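You operate a simulated robot arm through the tools that you are given. There is no shell and no other tool.

Carry out the task below with a simulated robot arm. There is one attempt and no reset: what you move stays moved.

Task
Straighten the shaft in the green stand until the run-out dial shows zero.
Fine: turn it to its highest reading and lock it before you press; fingers clear of the pad; lever up and lock free at the end.

Only the result counts: the job must be done as asked and must still hold three seconds after the hand-in. Knocking over, shifting, dropping, spilling or breaking anything else fails it.

Robot
A 6-joint arm with a two-finger parallel gripper, fixed in place. Base frame: the origin is on the floor under the middle of its stand, x ahead of it, y to its left, z up. Lengths are in mm, angles in rad, forces in N, time in s.
With the tool pointing down near the work surface it reaches from about 220 to 620 mm from the base axis. Its first joint turns from -1.152 to 1.152 rad. Payload 2.7 kg.
Tool frame: the origin (TCP) lies between the finger pads and is the grasp point; the fingertips stand 23 mm ahead of it; z points along the fingers, y is the line along which they close. The gripper opens to 94 mm. The fingers are 38 mm wide and 10 mm thick; the gripper's body (54 by 96 mm) begins 39 mm behind the TCP.
Orientation is told as [roll, pitch, yaw] about the base's x, y, z axes, in that order, counted from this pose: with the fingers straight down and closing along the base's y, the tool's x points along the base's -x, its y along +y and its z along -z.

Tools
- The arm moves only by the tool drive_tool. Its argument "motion" is a list of rows, each a list of 2 entries, a list of its own where there are three numbers: the shift along the tool's x, y, z in mm, then the turn, a rotation vector about the tool's x, y, z in rad. In form: [[[tx, ty, tz], [ax, ay, az]], ...]. A call has 1 to 20 rows; each row is the pose to reach, as a shift and turn from the pose commanded when the call began, along the tool's axes at that moment. "claw" is the gripper command, from -1 (shut) to 1 (fully open), values between in proportion, set as the call begins (left out, the last holds). Each row takes 0.2 s and may step no farther than 50 mm and 0.15 rad from the row before; otherwise, or with a gripper value out of range, the whole call is refused. Where a pose cannot be reached the arm comes as near as it can. A force on the tool above 90 N (or 10 N above the force at the start of the call, whichever is more), or a blocked arm, ends the call early, and 0.2 s more pass. Each finger travels about 45 mm/s and halts on what it meets, pressing with about 21 N; the grip force reading is that of the motor and also rises with nothing between the fingers. The clock runs only during rows and for 0.2 s after the last one: add rows that repeat a pose to give the fingers time. The reply holds the time, the measured pose of the TCP, the force on the tool along the base axes, the opening and the grip force, in the units named above and with some noise, with the torque about the TCP (base axes, N m) and any sound that the robot's microphone picked up.
- Cameras (640 x 400 px; columns grow to the right, rows downward): "scene" is fixed at [66, -420.8, 1416.5]; the picture's right is [0.86, -0.51, 0.00], its down [-0.23, -0.39, -0.89] and it looks along [0.45, 0.77, -0.46] (base axes); focal length 342 px, centre (320, 200). "wrist" rides on the gripper at [86, 16, -74] in the tool frame; the picture's right is [-0.18, 0.98, 0.00], its down [-0.58, -0.11, -0.81] and it looks along [-0.79, -0.15, 0.59] (tool axes); focal length 243 px, centre (320, 200). There is no depth. A picture from a camera that has moved, and an enlarged one, comes with that camera's place and axes in the base frame and with its lens.
- get_image(camera): a new picture of that camera. The clock stands still meanwhile.
- enlarge(camera, box): a new picture of the part [left, top, right, bottom] of that camera's present view, enlarged. The clock stands still meanwhile.
- hand_in(): hands the job in; it is judged then, once.

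Nothing tells you positions but the pictures and the camera data. Unless the task says otherwise, let go and move clear before handing in.

The tools are called after "Call:" by a JSON object that holds its "method" and its "body". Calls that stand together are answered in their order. drive_tool: Moves the arm, as the interface text tells. Its arguments: {"type":"object","properties":{"motion":{"type":"array","items":{"type":"array"}},"claw":{"type":"number"}},"required":["motion"]} The other tools are called the same way: get_image (camera) takes a picture; enlarge (camera, box) takes an enlarged picture of a part of a camera's view; hand_in () hands the job in.

At the start:

```text
clock: 0.0
tcp_pos: [332.2, -37.0, 1268.3]
ee_rot: [0.0, -0.002, 0.0]
force: [-0.1, 0.2, 0.2]
ft_torque: [-0.02, -0.02, 0.02]
width: 93.9
grasp_force: 0.0
```

scene: 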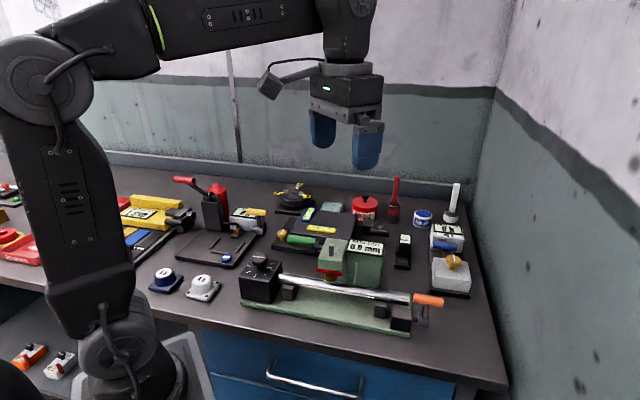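
wrist: 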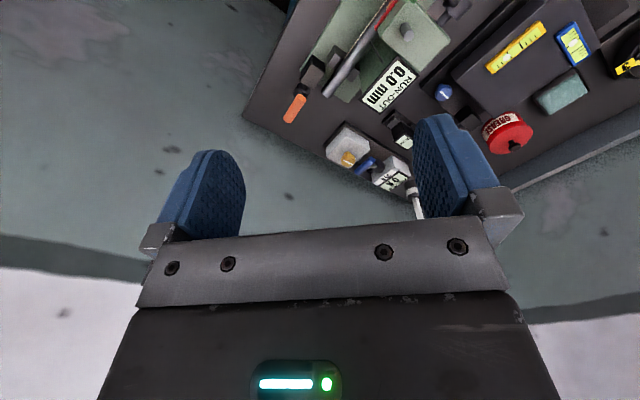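

I see a bench with a green stand holding a steel shaft, a dark head block on the left with a knob, an orange crank on the right, a red and green press in the middle and a run-out display. I'll look closer before moving.

Call:
{"method": "enlarge", "body": {"camera": "scene", "box": [230, 220, 470, 370]}}

Call:
{"method": "enlarge", "body": {"camera": "scene", "box": [300, 225, 400, 290]}}

Call:
{"method": "enlarge", "body": {"camera": "scene", "box": [160, 160, 500, 372]}}

Call:
{"method": "enlarge", "body": {"camera": "wrist", "box": [260, 0, 500, 150]}}

```text
2.67 times, centred on (350, 295) of scene
camera zoom: at [66.0, -420.8, 1416.5], right [0.86, -0.51, 0.0], down [-0.23, -0.39, -0.89], along [0.45, 0.77, -0.46], focal length 911 px, centre (240, -53)
```

zoom: 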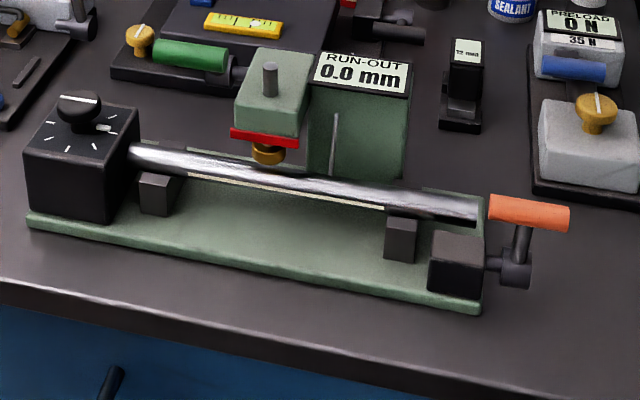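

```text
6.15 times, centred on (350, 258) of scene
camera zoom: at [66.0, -420.8, 1416.5], right [0.86, -0.51, 0.0], down [-0.23, -0.39, -0.89], along [0.45, 0.77, -0.46], focal length 2103 px, centre (135, -154)
```

zoom: 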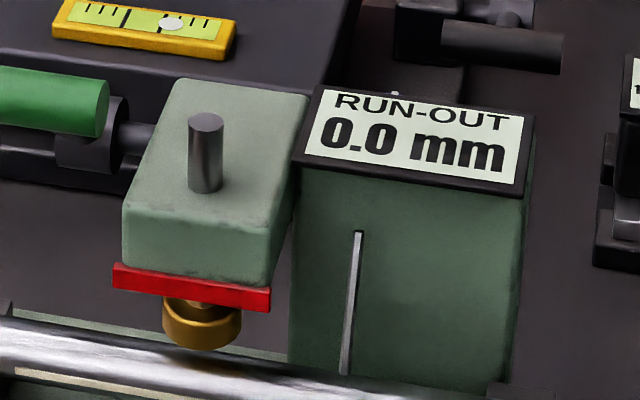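

```text
1.88 times, centred on (330, 266) of scene
camera zoom: at [66.0, -420.8, 1416.5], right [0.86, -0.51, 0.0], down [-0.23, -0.39, -0.89], along [0.45, 0.77, -0.46], focal length 643 px, centre (301, 76)
```

zoom: 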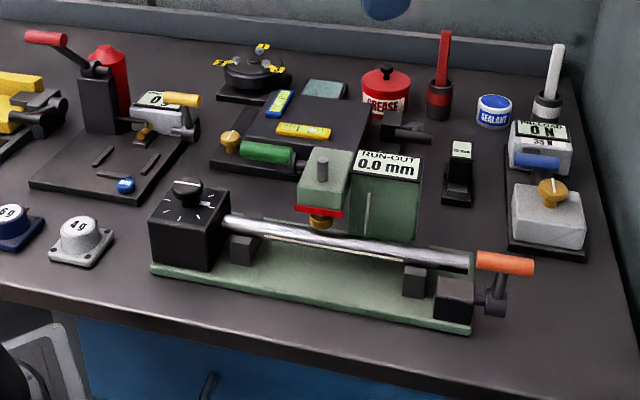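

```text
2.67 times, centred on (380, 75) of wrist
camera zoom: at [244.5, -21.3, 1340.6], right [0.18, 0.98, 0.0], down [0.58, -0.11, 0.81], along [0.79, -0.15, -0.59], focal length 647 px, centre (160, 533)
```

zoom: 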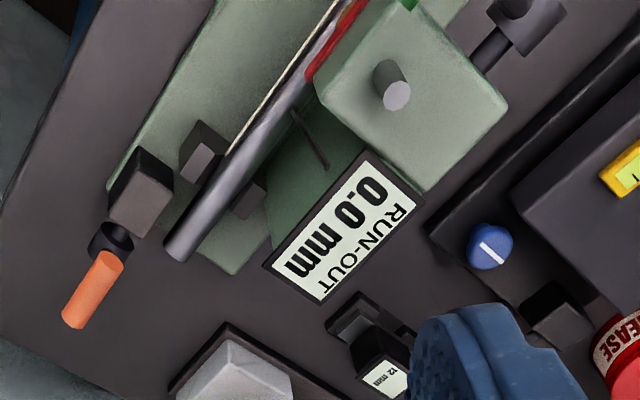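

The display reads 0.0 mm at the shaft's present angle. I'll enlarge the knob, the orange handle and the green handle to tell which one turns, which locks and which presses.

Call:
{"method": "enlarge", "body": {"camera": "scene", "box": [235, 245, 299, 285]}}

Call:
{"method": "enlarge", "body": {"camera": "scene", "box": [376, 280, 456, 330]}}

Call:
{"method": "enlarge", "body": {"camera": "scene", "box": [264, 215, 360, 275]}}

Call:
{"method": "enlarge", "body": {"camera": "scene", "box": [160, 165, 288, 245]}}

Call:
{"method": "enlarge", "body": {"camera": "wrist", "box": [360, 0, 520, 100]}}

```text
10.00 times, centred on (267, 265) of scene
camera zoom: at [66.0, -420.8, 1416.5], right [0.86, -0.51, 0.0], down [-0.23, -0.39, -0.89], along [0.45, 0.77, -0.46], focal length 3417 px, centre (850, -450)
```

zoom: 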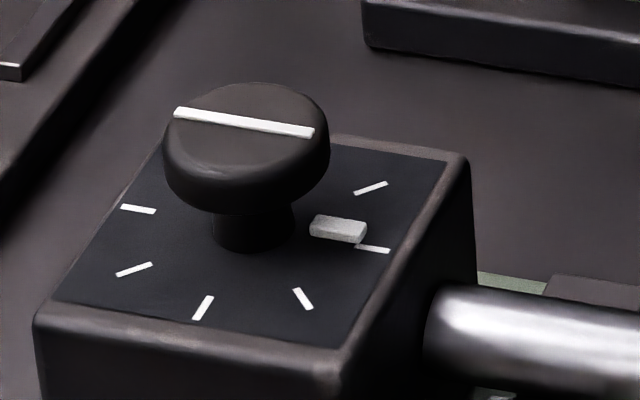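

```text
8.00 times, centred on (416, 305) of scene
camera zoom: at [66.0, -420.8, 1416.5], right [0.86, -0.51, 0.0], down [-0.23, -0.39, -0.89], along [0.45, 0.77, -0.46], focal length 2734 px, centre (-448, -640)
```

zoom: 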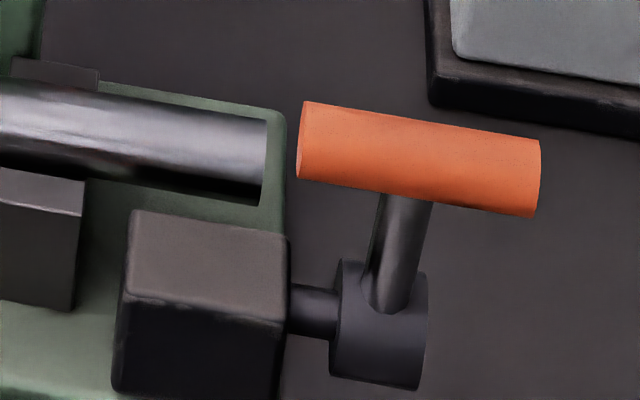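

```text
6.67 times, centred on (312, 245) of scene
camera zoom: at [66.0, -420.8, 1416.5], right [0.86, -0.51, 0.0], down [-0.23, -0.39, -0.89], along [0.45, 0.77, -0.46], focal length 2278 px, centre (373, -100)
```

zoom: 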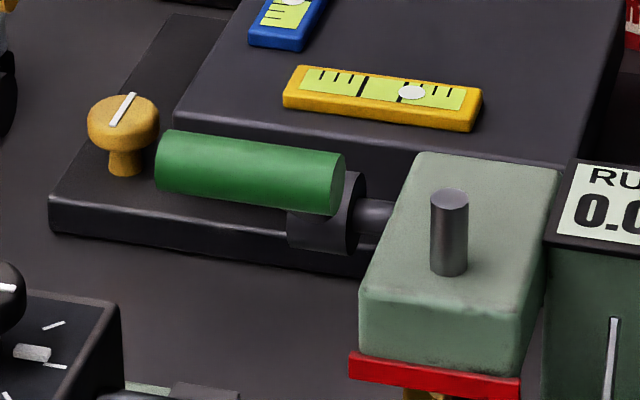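

```text
5.00 times, centred on (224, 205) of scene
camera zoom: at [66.0, -420.8, 1416.5], right [0.86, -0.51, 0.0], down [-0.23, -0.39, -0.89], along [0.45, 0.77, -0.46], focal length 1709 px, centre (800, 175)
```

zoom: 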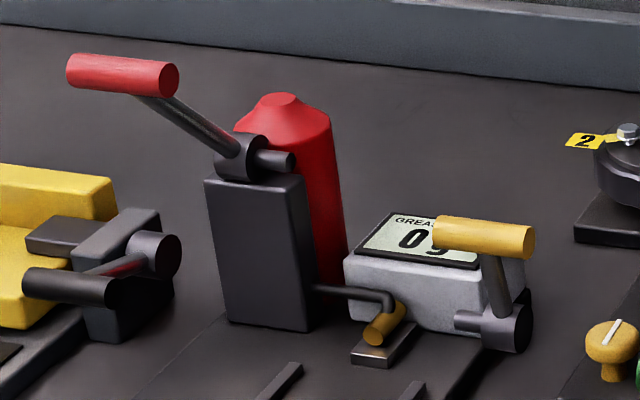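

```text
4.00 times, centred on (440, 50) of wrist
camera zoom: at [244.5, -21.3, 1340.6], right [0.18, 0.98, 0.0], down [0.58, -0.11, 0.81], along [0.79, -0.15, -0.59], focal length 970 px, centre (-160, 800)
```

zoom: 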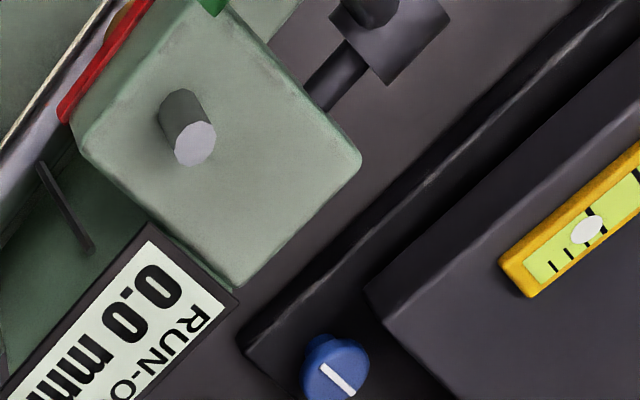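

The black knob on the left block appears to turn the shaft, the orange lever looks like the lock and the green handle like the press lever. I'll move the wrist camera over the knob end to triangulate positions.

Call:
{"method": "drive_tool", "body": {"motion": [[[19, 28, 18], [0, 0, 0]], [[38, 56, 37], [0, 0, 0]], [[57, 84, 55], [0, 0, 0]], [[76, 112, 74], [0, 0, 0]], [[96, 141, 92], [0, 0, 0]], [[96, 141, 92], [0, 0, 0]]]}}

Call:
{"method": "get_image", "body": {"camera": "wrist"}}

Call:
{"method": "get_image", "body": {"camera": "scene"}}

```text
clock: 1.4
tcp_pos: [234.6, 104.3, 1176.8]
ee_rot: [0.002, 0.0, 0.001]
force: [0.4, -0.5, 0.0]
ft_torque: [0.02, -0.01, -0.01]
width: 94.2
grasp_force: 0.1
```

```text
taken
camera wrist: at [146.8, 120.8, 1248.9], right [0.18, 0.98, 0.0], down [0.58, -0.11, 0.81], along [0.79, -0.15, -0.59], focal length 243 px, centre (320, 200)
```

wrist: 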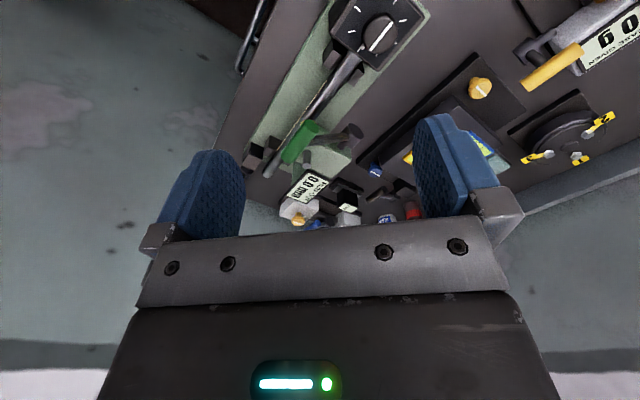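

```text
taken
```

scene: 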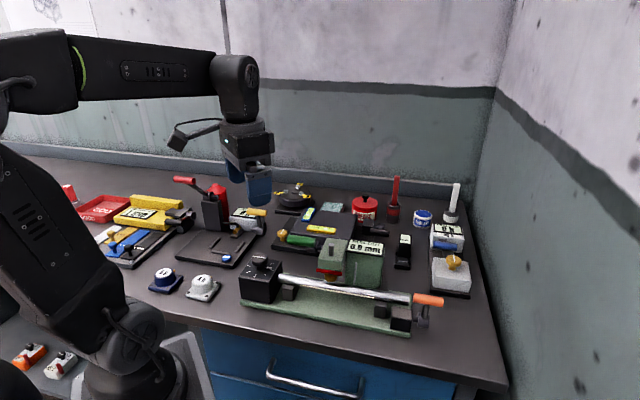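

Call:
{"method": "enlarge", "body": {"camera": "wrist", "box": [310, 0, 438, 80]}}

Call:
{"method": "enlarge", "body": {"camera": "wrist", "box": [220, 80, 412, 200]}}

```text
5.00 times, centred on (374, 40) of wrist
camera zoom: at [146.8, 120.8, 1248.9], right [0.18, 0.98, 0.0], down [0.58, -0.11, 0.81], along [0.79, -0.15, -0.59], focal length 1213 px, centre (50, 1000)
```

zoom: 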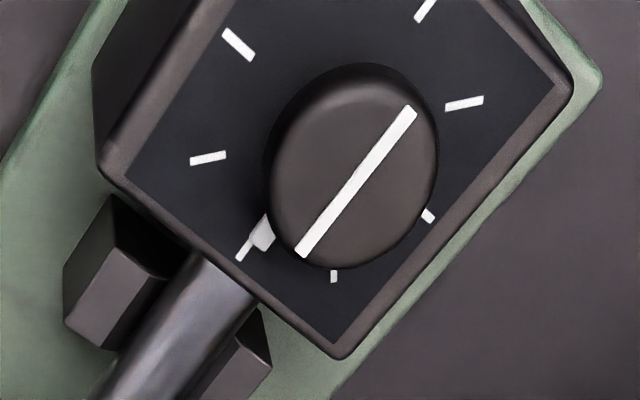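

```text
3.33 times, centred on (316, 140) of wrist
camera zoom: at [146.8, 120.8, 1248.9], right [0.18, 0.98, 0.0], down [0.58, -0.11, 0.81], along [0.79, -0.15, -0.59], focal length 809 px, centre (333, 400)
```

zoom: 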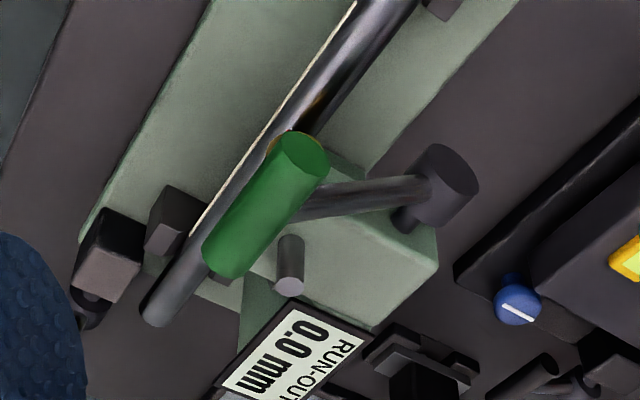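

The knob top is at about (256, 163, 968), the block top at z≈937, the lock hub near (484, -103, 898) with its orange handle straight above, and the press handle near (311, 68, 1047). I'll go above the knob first.

Call:
{"method": "drive_tool", "body": {"motion": [[[-11, 29, 0], [0, 0, 0]], [[-21.8, 58.7, 0], [0, 0, 0]], [[-21.8, 58.7, 45], [0, 0, 0]], [[-21.8, 58.7, 90], [0, 0, 0]], [[-21.8, 58.7, 135], [0, 0, 0]], [[-21.8, 58.7, 157], [0, 0, 0]], [[-21.8, 58.7, 157], [0, 0, 0]]], "claw": 0.5}}

Call:
{"method": "get_image", "body": {"camera": "wrist"}}

Call:
{"method": "get_image", "body": {"camera": "scene"}}

Call:
{"method": "enlarge", "body": {"camera": "scene", "box": [190, 200, 382, 320]}}

```text
clock: 3.0
tcp_pos: [259.9, 163.1, 1021.9]
ee_rot: [0.001, -0.002, 0.0]
force: [-0.5, -0.7, 0.4]
ft_torque: [0.01, 0.01, 0.0]
width: 70.5
grasp_force: 0.0
```

```text
taken
camera wrist: at [172.5, 178.6, 1094.3], right [0.18, 0.98, 0.0], down [0.58, -0.11, 0.81], along [0.79, -0.15, -0.59], focal length 243 px, centre (320, 200)
```

wrist: 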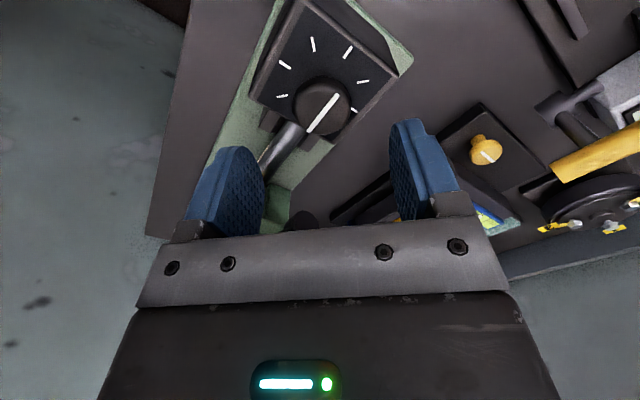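

```text
taken
```

scene: 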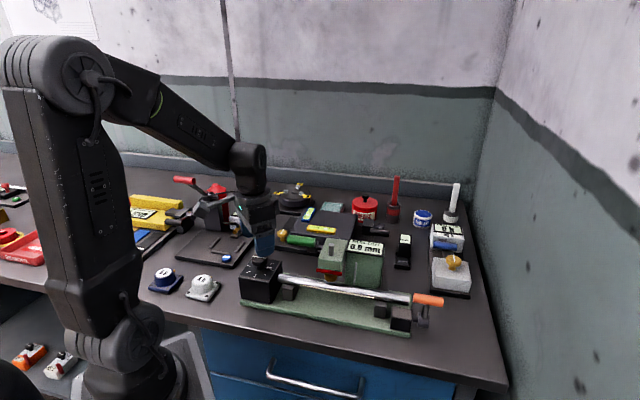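

```text
3.33 times, centred on (286, 260) of scene
camera zoom: at [66.0, -420.8, 1416.5], right [0.86, -0.51, 0.0], down [-0.23, -0.39, -0.89], along [0.45, 0.77, -0.46], focal length 1139 px, centre (433, 0)
```

zoom: 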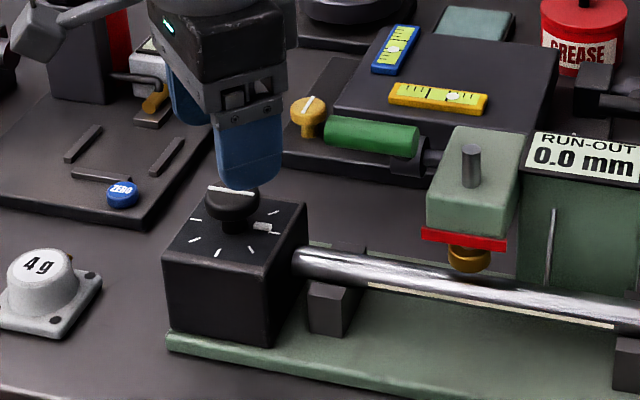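

Call:
{"method": "enlarge", "body": {"camera": "wrist", "box": [240, 30, 400, 130]}}

Call:
{"method": "enlarge", "body": {"camera": "scene", "box": [235, 235, 299, 275]}}

```text
4.00 times, centred on (320, 80) of wrist
camera zoom: at [172.5, 178.6, 1094.3], right [0.18, 0.98, 0.0], down [0.58, -0.11, 0.81], along [0.79, -0.15, -0.59], focal length 970 px, centre (320, 680)
```

zoom: 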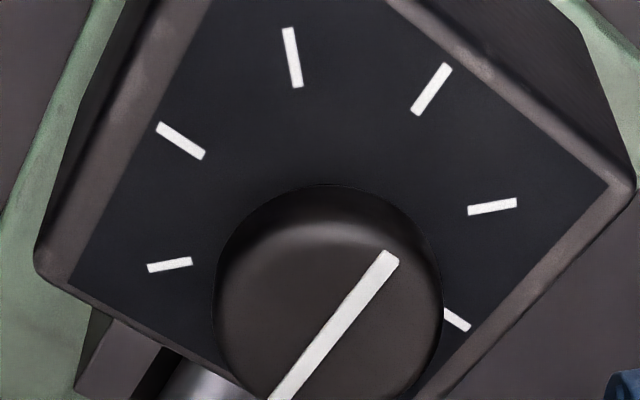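

```text
10.00 times, centred on (267, 255) of scene
camera zoom: at [66.0, -420.8, 1416.5], right [0.86, -0.51, 0.0], down [-0.23, -0.39, -0.89], along [0.45, 0.77, -0.46], focal length 3417 px, centre (850, -350)
```

zoom: 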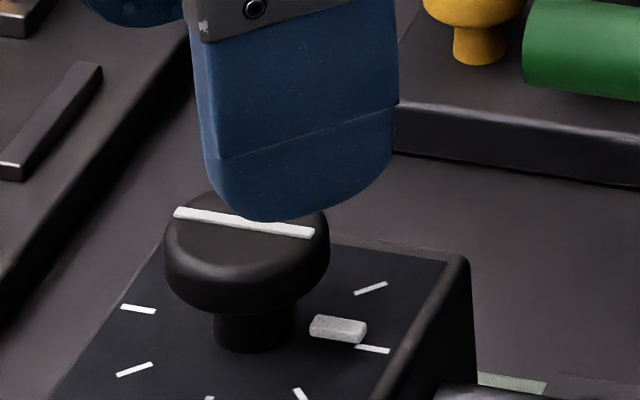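

The knob axis comes out at about (256, 163.5), consistent between both cameras. I'll check how settled the pose is with a small correction before going down.

Call:
{"method": "drive_tool", "body": {"motion": [[[1, 0, 0], [0, 0, 0]], [[2, 0, 0], [0, 0, 0]], [[2, 0, 0], [0, 0, 0]], [[2, 0, 0], [0, 0, 0]]]}}

```text
clock: 4.0
tcp_pos: [257.8, 163.8, 1019.6]
ee_rot: [0.001, -0.002, 0.0]
force: [-0.3, -0.3, 0.0]
ft_torque: [0.04, -0.05, 0.02]
width: 70.5
grasp_force: 0.1
```

The pose is steady to within a millimetre or two. I'll descend so the pads straddle the knob head, with the tips staying above the block and the pointer.

Call:
{"method": "drive_tool", "body": {"motion": [[[0, 0, 15], [0, 0, 0]], [[0, 0, 30], [0, 0, 0]], [[0, 0, 45], [0, 0, 0]], [[0, 0, 45], [0, 0, 0]]]}}

Call:
{"method": "enlarge", "body": {"camera": "scene", "box": [219, 220, 315, 280]}}

Call:
{"method": "get_image", "body": {"camera": "wrist"}}

```text
clock: 5.0
tcp_pos: [257.0, 161.9, 974.9]
ee_rot: [0.0, -0.003, 0.001]
force: [-0.2, -1.2, -0.8]
ft_torque: [-0.02, -0.03, -0.04]
width: 70.3
grasp_force: 0.1
```

```text
6.67 times, centred on (267, 250) of scene
camera zoom: at [66.0, -420.8, 1416.5], right [0.86, -0.51, 0.0], down [-0.23, -0.39, -0.89], along [0.45, 0.77, -0.46], focal length 2278 px, centre (673, -133)
```

zoom: 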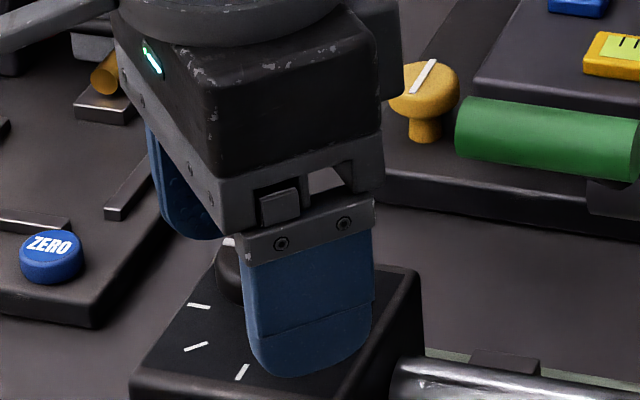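

```text
taken
camera wrist: at [169.6, 177.7, 1046.9], right [0.18, 0.98, 0.0], down [0.58, -0.11, 0.81], along [0.79, -0.15, -0.59], focal length 243 px, centre (320, 200)
```

wrist: 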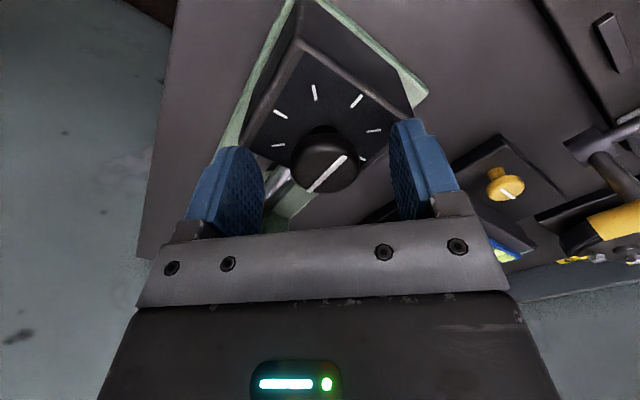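

The knob sits centred between the pads. I'll close on it now.

Call:
{"method": "drive_tool", "body": {"motion": [[[0, 0, 0], [0, 0, 0]], [[0, 0, 0], [0, 0, 0]], [[0, 0, 0], [0, 0, 0]], [[0, 0, 0], [0, 0, 0]], [[0, 0, 0], [0, 0, 0]]], "claw": -1}}

Call:
{"method": "get_image", "body": {"camera": "wrist"}}

Call:
{"method": "enlarge", "body": {"camera": "scene", "box": [219, 220, 315, 280]}}

```text
clock: 6.2
tcp_pos: [257.2, 164.1, 974.6]
ee_rot: [0.003, -0.004, 0.001]
force: [-7.1, 30.6, -10.5]
ft_torque: [0.61, -0.15, 0.13]
width: 34.5
grasp_force: 44.5
```

```text
taken
camera wrist: at [169.6, 179.3, 1047.0], right [0.18, 0.98, 0.0], down [0.58, -0.11, 0.81], along [0.79, -0.15, -0.59], focal length 243 px, centre (320, 200)
```

wrist: 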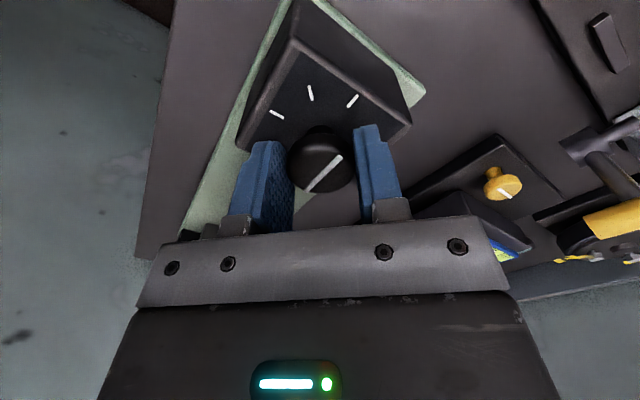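

```text
6.67 times, centred on (267, 250) of scene
camera zoom: at [65.9, -419.9, 1416.8], right [0.86, -0.51, 0.0], down [-0.23, -0.39, -0.89], along [0.45, 0.77, -0.46], focal length 2278 px, centre (673, -133)
```

zoom: 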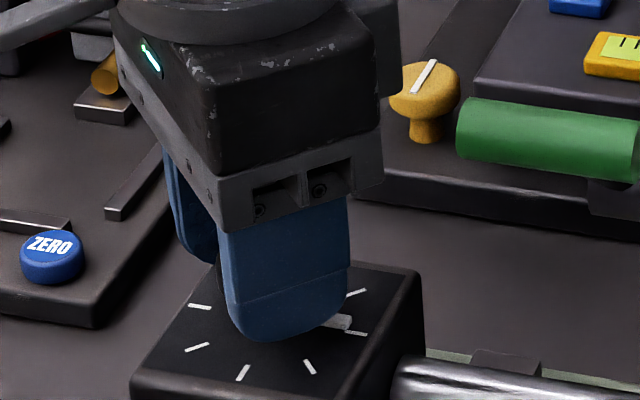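

The grip has the knob (34.5 mm), but a 30 N side load shows I'm slightly off centre. I'll ease the tool in +y to relieve it.

Call:
{"method": "drive_tool", "body": {"motion": [[[0, 0.7, 0], [0, 0, 0]], [[0, 1.4, 0], [0, 0, 0]], [[0, 1.4, 0], [0, 0, 0]]]}}

```text
clock: 7.0
tcp_pos: [256.5, 165.4, 975.8]
ee_rot: [0.002, -0.004, 0.001]
force: [-7.7, 21.4, 18.5]
ft_torque: [0.71, 0.89, 0.04]
width: 34.6
grasp_force: 45.3
```

Call:
{"method": "drive_tool", "body": {"motion": [[[0, 0.8, 0], [0, 0, 0]], [[0, 1.6, 0], [0, 0, 0]], [[0, 1.6, 0], [0, 0, 0]]]}}

Call:
{"method": "enlarge", "body": {"camera": "scene", "box": [300, 225, 400, 290]}}

```text
clock: 7.8
tcp_pos: [256.2, 163.6, 975.0]
ee_rot: [-0.002, -0.003, -0.001]
force: [-0.6, -0.6, 21.1]
ft_torque: [0.03, -0.97, -0.03]
width: 34.6
grasp_force: 44.4
```

```text
6.15 times, centred on (350, 258) of scene
camera zoom: at [65.8, -420.9, 1416.5], right [0.86, -0.51, 0.0], down [-0.23, -0.39, -0.89], along [0.45, 0.77, -0.46], focal length 2103 px, centre (135, -154)
```

zoom: 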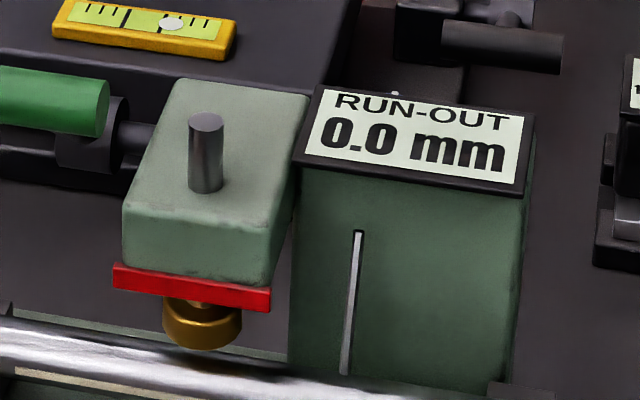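

The side load is gone. Now I'll turn the knob a little (0.3 rad about the tool axis) and watch the display and the force.

Call:
{"method": "drive_tool", "body": {"motion": [[[0, 0, 0], [0, 0, 0.1]], [[0, 0, 0], [0, 0, 0.2]], [[0, 0, 0], [0, 0, 0.3]], [[0, 0, 0], [0, 0, 0.3]]]}}

Call:
{"method": "enlarge", "body": {"camera": "scene", "box": [300, 225, 400, 290]}}

Call:
{"method": "get_image", "body": {"camera": "wrist"}}

Call:
{"method": "enlarge", "body": {"camera": "scene", "box": [219, 230, 315, 290]}}

```text
clock: 8.8
tcp_pos: [257.0, 165.2, 975.5]
ee_rot: [0.004, -0.003, -0.302]
force: [9.9, -7.2, 27.7]
ft_torque: [-0.35, -0.07, -0.06]
width: 34.6
grasp_force: 45.2
```

```text
6.15 times, centred on (350, 258) of scene
camera zoom: at [66.0, -421.1, 1416.4], right [0.86, -0.51, 0.0], down [-0.23, -0.39, -0.89], along [0.45, 0.77, -0.46], focal length 2103 px, centre (135, -154)
```

zoom: 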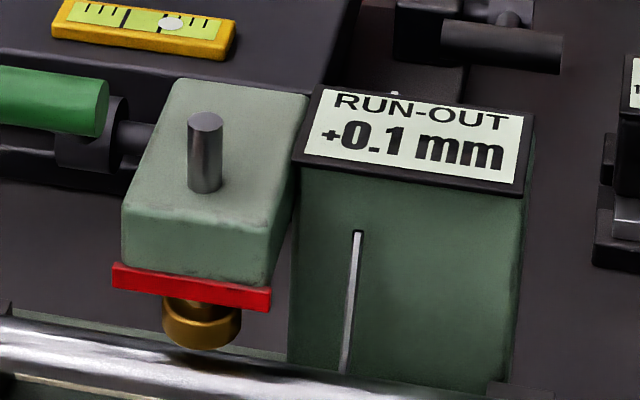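

```text
taken
camera wrist: at [178.4, 205.5, 1046.9], right [0.47, 0.88, 0.0], down [0.52, -0.28, 0.81], along [0.71, -0.38, -0.59], focal length 243 px, centre (320, 200)
```

wrist: 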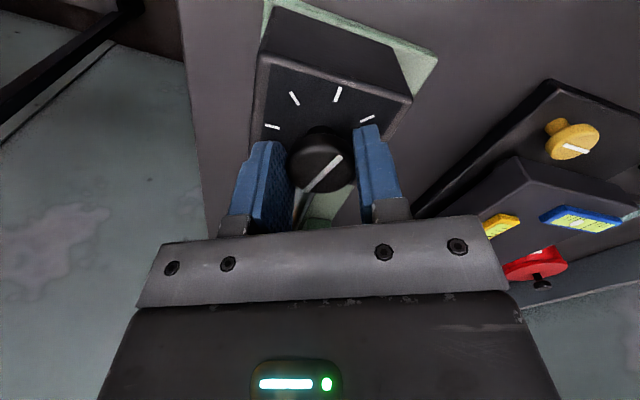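

```text
6.67 times, centred on (267, 260) of scene
camera zoom: at [66.0, -421.1, 1416.4], right [0.86, -0.51, 0.0], down [-0.23, -0.39, -0.89], along [0.45, 0.77, -0.46], focal length 2278 px, centre (673, -200)
```

zoom: 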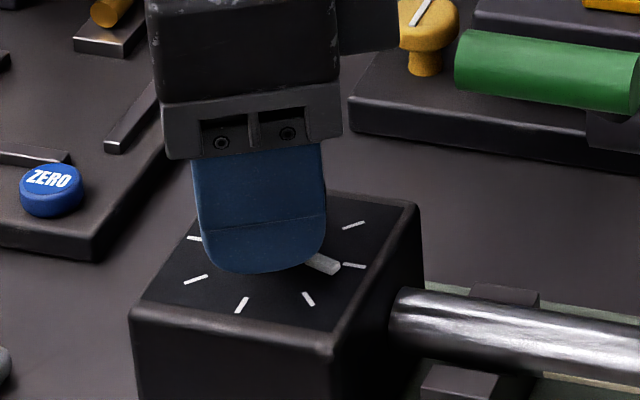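

The knob turns the shaft and the display went to +0.1 mm. I'll keep turning the same way in small calls and track the reading.

Call:
{"method": "drive_tool", "body": {"motion": [[[0, 0, 0], [0, 0, 0.1]], [[0, 0, 0], [0, 0, 0.2]], [[0, 0, 0], [0, 0, 0.3]], [[0, 0, 0], [0, 0, 0.4]], [[0, 0, 0], [0, 0, 0.4]]]}}

Call:
{"method": "enlarge", "body": {"camera": "scene", "box": [300, 225, 400, 290]}}

```text
clock: 10.0
tcp_pos: [258.2, 166.1, 975.6]
ee_rot: [0.005, -0.004, -0.701]
force: [17.2, -0.8, 15.8]
ft_torque: [-0.67, -0.97, -0.01]
width: 34.7
grasp_force: 45.0
```

```text
6.15 times, centred on (350, 258) of scene
camera zoom: at [66.3, -420.9, 1416.5], right [0.86, -0.51, 0.0], down [-0.23, -0.39, -0.89], along [0.45, 0.77, -0.46], focal length 2103 px, centre (135, -154)
```

zoom: 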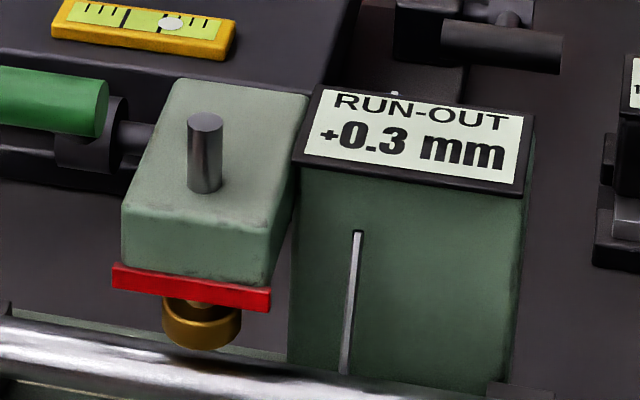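

Reading +0.3 mm at 0.7 rad and still climbing. I'll continue, with a small centring shift to drop the side load.

Call:
{"method": "drive_tool", "body": {"motion": [[[-0.6, 0.5, 0], [0, 0, 0.1]], [[-1.1, 1.0, 0], [0, 0, 0.2]], [[-1.1, 1.0, 0], [0, 0, 0.3]], [[-1.1, 1.0, 0], [0, 0, 0.4]], [[-1.1, 1.0, 0], [0, 0, 0.4]]]}}

Call:
{"method": "enlarge", "body": {"camera": "scene", "box": [300, 225, 400, 290]}}

Call:
{"method": "get_image", "body": {"camera": "scene"}}

```text
clock: 11.2
tcp_pos: [258.6, 166.2, 974.3]
ee_rot: [0.005, -0.001, -1.1]
force: [15.3, 10.2, 15.4]
ft_torque: [-0.95, -0.3, 0.06]
width: 34.5
grasp_force: 45.2
```

```text
6.15 times, centred on (350, 258) of scene
camera zoom: at [66.3, -420.5, 1416.6], right [0.86, -0.51, 0.0], down [-0.23, -0.39, -0.89], along [0.45, 0.77, -0.46], focal length 2103 px, centre (135, -154)
```

zoom: 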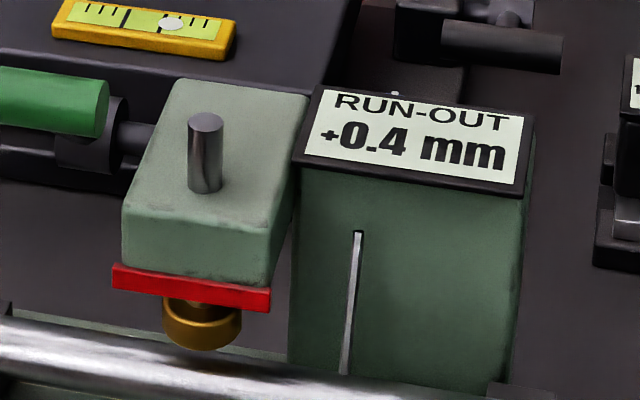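

```text
taken
```

scene: 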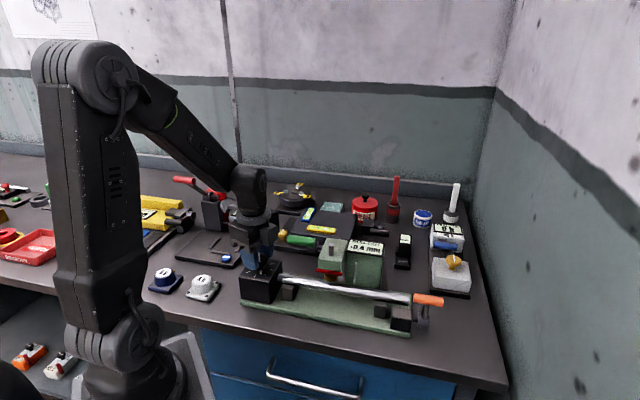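

+0.4 mm at 1.1 rad. I'll continue turning.

Call:
{"method": "drive_tool", "body": {"motion": [[[0, 0.7, 0], [0, 0, 0.1]], [[0, 1.0, 0], [0, 0, 0.2]], [[0, 1.0, 0], [0, 0, 0.3]], [[0, 1.0, 0], [0, 0, 0.3]]]}}

Call:
{"method": "enlarge", "body": {"camera": "scene", "box": [300, 225, 400, 290]}}

```text
clock: 12.2
tcp_pos: [260.0, 166.0, 975.3]
ee_rot: [0.005, 0.001, -1.402]
force: [16.1, 14.2, 7.3]
ft_torque: [-0.98, 0.04, 0.06]
width: 34.4
grasp_force: 44.5
```

```text
6.15 times, centred on (350, 258) of scene
camera zoom: at [66.4, -420.4, 1416.6], right [0.86, -0.51, 0.0], down [-0.23, -0.39, -0.89], along [0.45, 0.77, -0.46], focal length 2103 px, centre (135, -154)
```

zoom: 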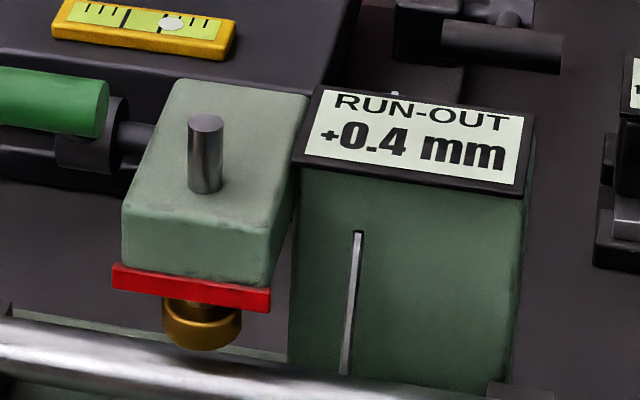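

Still +0.4 mm. I'll continue on to see where it rises or falls again.

Call:
{"method": "drive_tool", "body": {"motion": [[[0, 0, 0], [0, 0, 0.1]], [[0, 0, 0], [0, 0, 0.2]], [[0, 0, 0], [0, 0, 0.2]]]}}

Call:
{"method": "enlarge", "body": {"camera": "scene", "box": [300, 225, 400, 290]}}

Call:
{"method": "get_image", "body": {"camera": "wrist"}}

```text
clock: 13.0
tcp_pos: [261.1, 168.0, 974.2]
ee_rot: [0.004, 0.005, -1.603]
force: [9.9, 14.1, 17.0]
ft_torque: [-0.4, -0.03, 0.0]
width: 34.5
grasp_force: 45.2
```

```text
6.15 times, centred on (350, 258) of scene
camera zoom: at [66.1, -420.5, 1416.6], right [0.86, -0.51, 0.0], down [-0.23, -0.39, -0.89], along [0.45, 0.77, -0.46], focal length 2103 px, centre (135, -154)
```

zoom: 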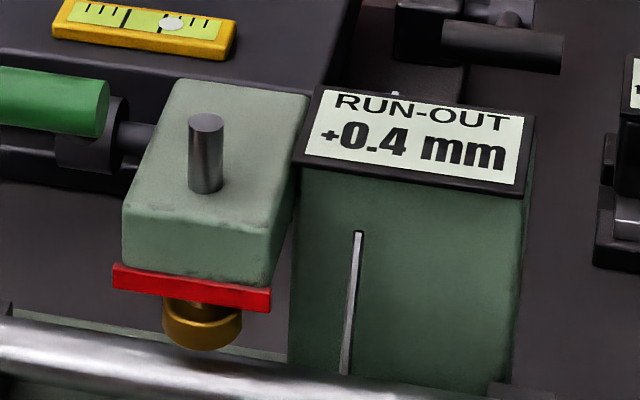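

```text
taken
camera wrist: at [278.2, 252.3, 1047.4], right [0.98, -0.22, 0.0], down [-0.13, -0.58, 0.8], along [-0.17, -0.79, -0.59], focal length 243 px, centre (320, 200)
```

wrist: 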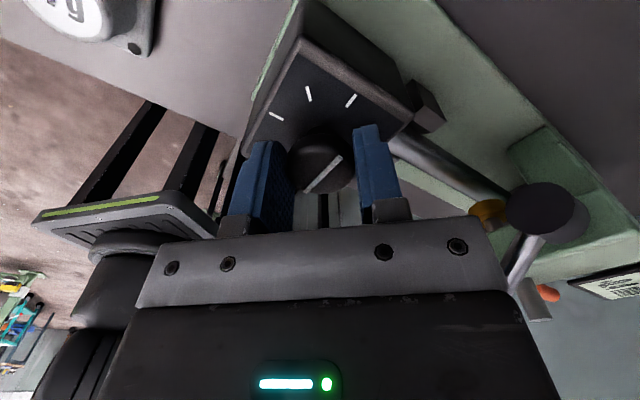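

+0.4 mm holds at 1.6 rad. I'll go on past the top to find the falling side, so I can centre on the peak.

Call:
{"method": "drive_tool", "body": {"motion": [[[0, 0, 0], [0, 0, 0.1]], [[0, 0, 0], [0, 0, 0.2]], [[0, 0, 0], [0, 0, 0.3]], [[0, 0, 0], [0, 0, 0.3]]]}}

Call:
{"method": "enlarge", "body": {"camera": "scene", "box": [300, 225, 400, 290]}}

Call:
{"method": "enlarge", "body": {"camera": "scene", "box": [219, 230, 315, 290]}}

```text
clock: 14.0
tcp_pos: [261.7, 166.9, 974.8]
ee_rot: [0.006, 0.006, -1.903]
force: [24.5, 6.7, 6.5]
ft_torque: [-0.84, 0.36, 0.08]
width: 34.7
grasp_force: 45.0
```

```text
6.15 times, centred on (350, 258) of scene
camera zoom: at [66.6, -420.6, 1416.5], right [0.86, -0.51, 0.0], down [-0.23, -0.39, -0.89], along [0.45, 0.77, -0.46], focal length 2103 px, centre (135, -154)
```

zoom: 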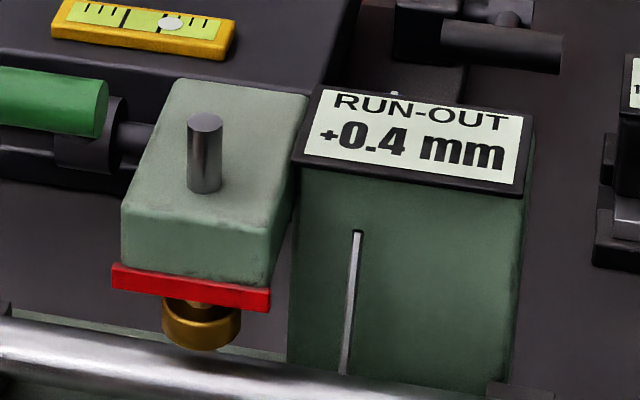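

```text
6.67 times, centred on (267, 260) of scene
camera zoom: at [66.6, -420.6, 1416.5], right [0.86, -0.51, 0.0], down [-0.23, -0.39, -0.89], along [0.45, 0.77, -0.46], focal length 2278 px, centre (673, -200)
```

zoom: 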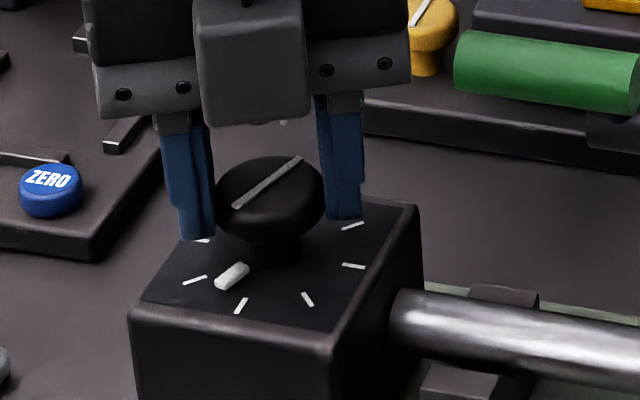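

+0.4 mm at 1.9 rad, with the pointer a bit short of the next mark. I'll relieve the x load and keep turning.

Call:
{"method": "drive_tool", "body": {"motion": [[[0, 0.8, 0], [0, 0, 0.1]], [[0, 1.5, 0], [0, 0, 0.2]], [[0, 1.5, 0], [0, 0, 0.3]], [[0, 1.5, 0], [0, 0, 0.3]]]}}

Call:
{"method": "enlarge", "body": {"camera": "scene", "box": [300, 225, 400, 290]}}

Call:
{"method": "enlarge", "body": {"camera": "scene", "box": [219, 230, 315, 290]}}

```text
clock: 15.0
tcp_pos: [261.7, 166.6, 975.5]
ee_rot: [0.004, 0.009, -2.203]
force: [35.9, 9.2, -16.3]
ft_torque: [-0.1, 0.19, 0.02]
width: 34.7
grasp_force: 44.9
```

```text
6.15 times, centred on (350, 258) of scene
camera zoom: at [67.1, -420.4, 1416.6], right [0.86, -0.51, 0.0], down [-0.23, -0.39, -0.89], along [0.45, 0.77, -0.46], focal length 2103 px, centre (135, -154)
```

zoom: 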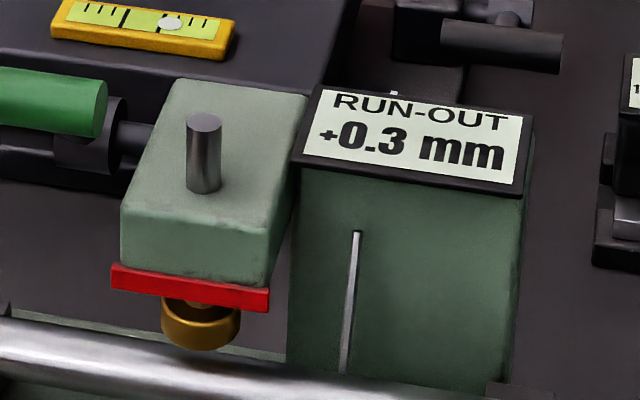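

```text
6.67 times, centred on (267, 260) of scene
camera zoom: at [67.1, -420.4, 1416.6], right [0.86, -0.51, 0.0], down [-0.23, -0.39, -0.89], along [0.45, 0.77, -0.46], focal length 2278 px, centre (673, -200)
```

zoom: 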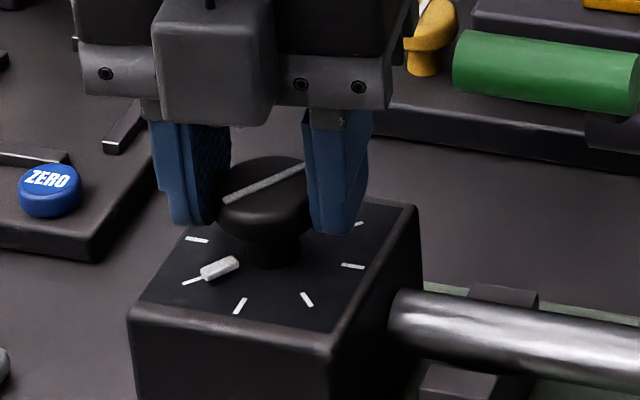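

+0.3 mm at 2.2 rad, so the peak lies about midway, near 1.5 rad. I'll relieve the side load and look for the exact angles where the reading changes on this falling side.

Call:
{"method": "drive_tool", "body": {"motion": [[[1.5, 1.1, 0], [0, 0, 0]], [[2.9, 2.2, 0], [0, 0, 0]], [[2.9, 2.2, 0], [0, 0, 0]]]}}

Call:
{"method": "enlarge", "body": {"camera": "scene", "box": [340, 235, 400, 265]}}

```text
clock: 15.8
tcp_pos: [262.2, 166.6, 974.1]
ee_rot: [0.0, -0.001, -2.201]
force: [-8.9, -5.9, 23.3]
ft_torque: [0.68, -0.2, 0.0]
width: 34.6
grasp_force: 44.5
```

```text
10.67 times, centred on (370, 250) of scene
camera zoom: at [65.5, -421.1, 1416.4], right [0.86, -0.51, 0.0], down [-0.23, -0.39, -0.89], along [0.45, 0.77, -0.46], focal length 3645 px, centre (-213, -333)
```

zoom: 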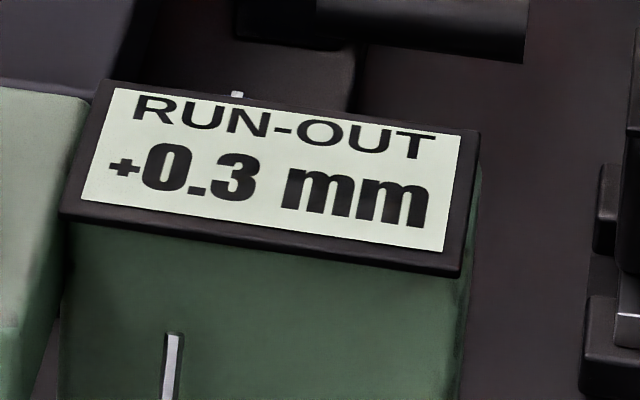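

Load relieved, still +0.3 mm at 2.2 rad. I'll back up 0.1 rad to bracket the change.

Call:
{"method": "drive_tool", "body": {"motion": [[[0, 0, 0], [0, 0, -0.05]], [[0, 0, 0], [0, 0, -0.1]], [[0, 0, 0], [0, 0, -0.1]]]}}

Call:
{"method": "enlarge", "body": {"camera": "scene", "box": [340, 235, 400, 265]}}

```text
clock: 16.6
tcp_pos: [262.0, 167.6, 974.5]
ee_rot: [0.0, -0.003, -2.1]
force: [-31.6, 5.8, 36.9]
ft_torque: [0.27, 0.65, -0.06]
width: 34.9
grasp_force: 45.0
```

```text
10.67 times, centred on (370, 250) of scene
camera zoom: at [64.8, -420.8, 1416.6], right [0.86, -0.51, 0.0], down [-0.23, -0.39, -0.89], along [0.45, 0.77, -0.46], focal length 3645 px, centre (-213, -333)
```

zoom: 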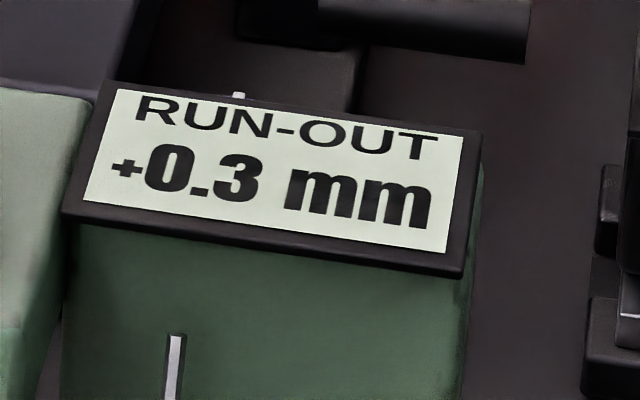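

Still +0.3 mm at 2.1 rad, but the side load grows when I reverse. I'll ease the grip slightly and recentre before going on.

Call:
{"method": "drive_tool", "body": {"motion": [[[0, -1, 0], [0, 0, 0]], [[0, -2, 0], [0, 0, 0]], [[0, -2, 0], [0, 0, 0]]], "claw": -0.3}}

Call:
{"method": "enlarge", "body": {"camera": "scene", "box": [219, 230, 315, 290]}}

```text
clock: 17.4
tcp_pos: [262.0, 167.2, 974.0]
ee_rot: [0.003, -0.001, -2.098]
force: [0.6, -1.1, 16.3]
ft_torque: [-1.06, 0.76, 0.03]
width: 34.7
grasp_force: 45.3
```

```text
6.67 times, centred on (267, 260) of scene
camera zoom: at [65.9, -420.9, 1416.5], right [0.86, -0.51, 0.0], down [-0.23, -0.39, -0.89], along [0.45, 0.77, -0.46], focal length 2278 px, centre (673, -200)
```

zoom: 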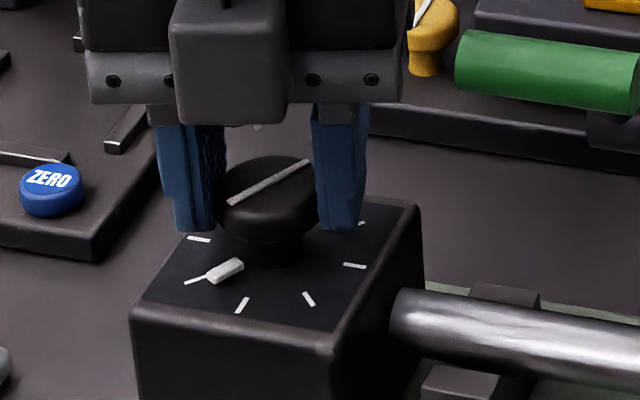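

Side forces are now near zero and the knob is at about (260.4, 166). I'll step back toward the peak to find the 0.3→0.4 change.

Call:
{"method": "drive_tool", "body": {"motion": [[[0, 0, 0], [0, 0, -0.05]], [[0, 0, 0], [0, 0, -0.05]]]}}

Call:
{"method": "enlarge", "body": {"camera": "scene", "box": [340, 235, 400, 265]}}

```text
clock: 18.0
tcp_pos: [261.8, 167.3, 973.3]
ee_rot: [0.004, -0.001, -2.049]
force: [10.4, -5.9, 0.7]
ft_torque: [-0.56, -0.32, 0.05]
width: 34.6
grasp_force: 44.8
```

```text
10.67 times, centred on (370, 250) of scene
camera zoom: at [66.3, -421.0, 1416.4], right [0.86, -0.51, 0.0], down [-0.23, -0.39, -0.89], along [0.45, 0.77, -0.46], focal length 3645 px, centre (-213, -333)
```

zoom: 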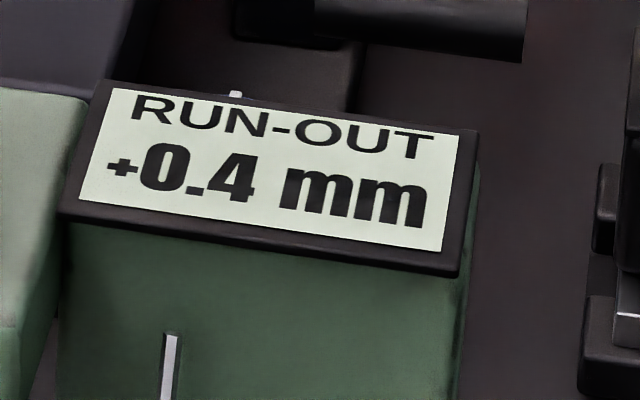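

The falling-side change is at about 2.07 rad. Now I'll go back to around 1.0 rad to find the rising-side change.

Call:
{"method": "drive_tool", "body": {"motion": [[[0, 0, 0], [0, 0, -0.15]], [[0, 0, 0], [0, 0, -0.3]], [[0, 0, 0], [0, 0, -0.45]], [[0, 0, 0], [0, 0, -0.45]]]}}

Call:
{"method": "enlarge", "body": {"camera": "scene", "box": [340, 235, 400, 265]}}

```text
clock: 19.0
tcp_pos: [260.3, 167.7, 973.2]
ee_rot: [-0.002, -0.001, -1.6]
force: [-9.7, -4.5, 2.1]
ft_torque: [1.27, 0.23, 0.04]
width: 34.3
grasp_force: 45.5
```

```text
10.67 times, centred on (370, 250) of scene
camera zoom: at [65.7, -421.0, 1416.5], right [0.86, -0.51, 0.0], down [-0.23, -0.39, -0.89], along [0.45, 0.77, -0.46], focal length 3645 px, centre (-213, -333)
```

zoom: 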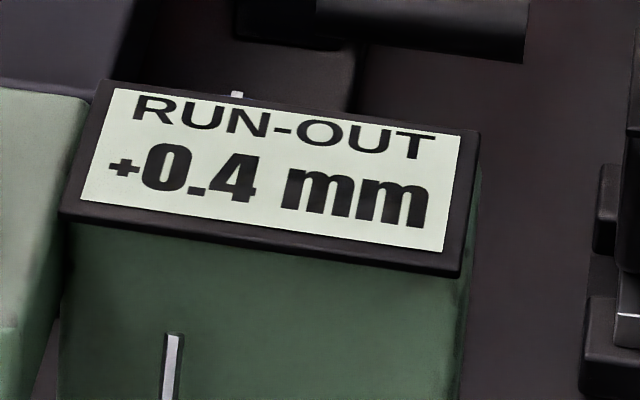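

Call:
{"method": "drive_tool", "body": {"motion": [[[0, -0.8, 0], [0, 0, -0.15]], [[0, -0.8, 0], [0, 0, -0.3]], [[0, -0.8, 0], [0, 0, -0.45]], [[0, -0.8, 0], [0, 0, -0.6]], [[0, -0.8, 0], [0, 0, -0.6]]]}}

Call:
{"method": "enlarge", "body": {"camera": "scene", "box": [340, 235, 400, 265]}}

```text
clock: 20.2
tcp_pos: [258.2, 167.1, 972.9]
ee_rot: [-0.001, -0.004, -0.999]
force: [-27.4, 3.3, 3.3]
ft_torque: [-0.1, -0.03, -0.04]
width: 34.5
grasp_force: 44.7
```

```text
10.67 times, centred on (370, 250) of scene
camera zoom: at [65.2, -420.7, 1416.6], right [0.86, -0.51, 0.0], down [-0.23, -0.39, -0.89], along [0.45, 0.77, -0.46], focal length 3645 px, centre (-213, -333)
```

zoom: 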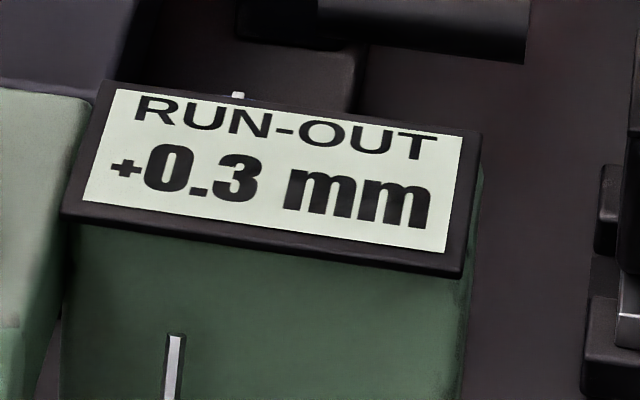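

+0.3 mm at 1.0 rad and +0.4 mm at 1.1 rad, so the rising change is at about 1.05 rad and the peak is near 1.56 rad. I'll turn to that angle.

Call:
{"method": "drive_tool", "body": {"motion": [[[0, 0, 0], [0, 0, 0.14]], [[0, 0, 0], [0, 0, 0.28]], [[0, 0, 0], [0, 0, 0.42]], [[0, 0, 0], [0, 0, 0.562]], [[0, 0, 0], [0, 0, 0.562]], [[0, 0, 0], [0, 0, 0.562]]]}}

Call:
{"method": "enlarge", "body": {"camera": "scene", "box": [340, 235, 400, 265]}}

Call:
{"method": "enlarge", "body": {"camera": "scene", "box": [219, 230, 315, 290]}}

Call:
{"method": "get_image", "body": {"camera": "wrist"}}

```text
clock: 21.6
tcp_pos: [260.6, 167.7, 974.4]
ee_rot: [-0.001, -0.001, -1.564]
force: [-18.8, -10.7, 24.8]
ft_torque: [-0.44, 0.35, -0.08]
width: 34.5
grasp_force: 44.7
```

```text
10.67 times, centred on (370, 250) of scene
camera zoom: at [65.3, -421.2, 1416.4], right [0.86, -0.51, 0.0], down [-0.23, -0.39, -0.89], along [0.45, 0.77, -0.46], focal length 3645 px, centre (-213, -333)
```

zoom: 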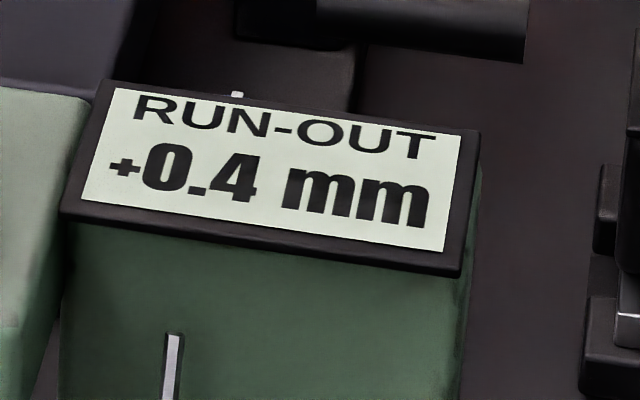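

```text
6.67 times, centred on (267, 260) of scene
camera zoom: at [65.3, -421.2, 1416.4], right [0.86, -0.51, 0.0], down [-0.23, -0.39, -0.89], along [0.45, 0.77, -0.46], focal length 2278 px, centre (673, -200)
```

zoom: 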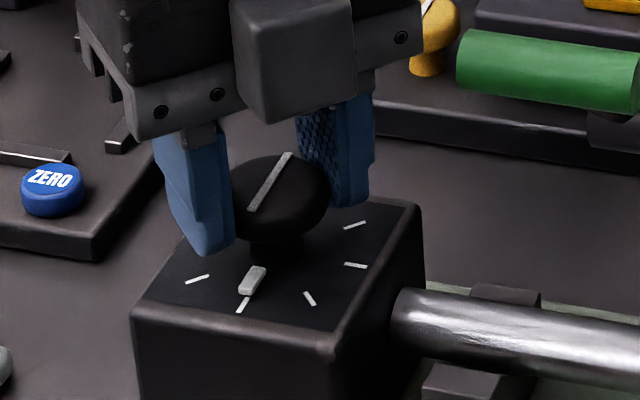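

```text
taken
camera wrist: at [275.2, 253.6, 1045.9], right [0.98, -0.18, 0.0], down [-0.1, -0.58, 0.81], along [-0.14, -0.8, -0.59], focal length 243 px, centre (320, 200)
```

wrist: 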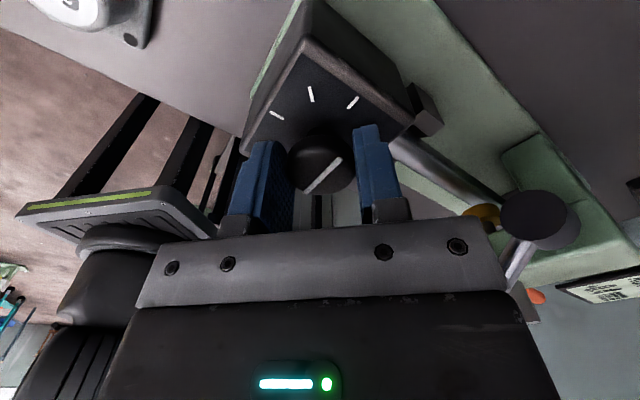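

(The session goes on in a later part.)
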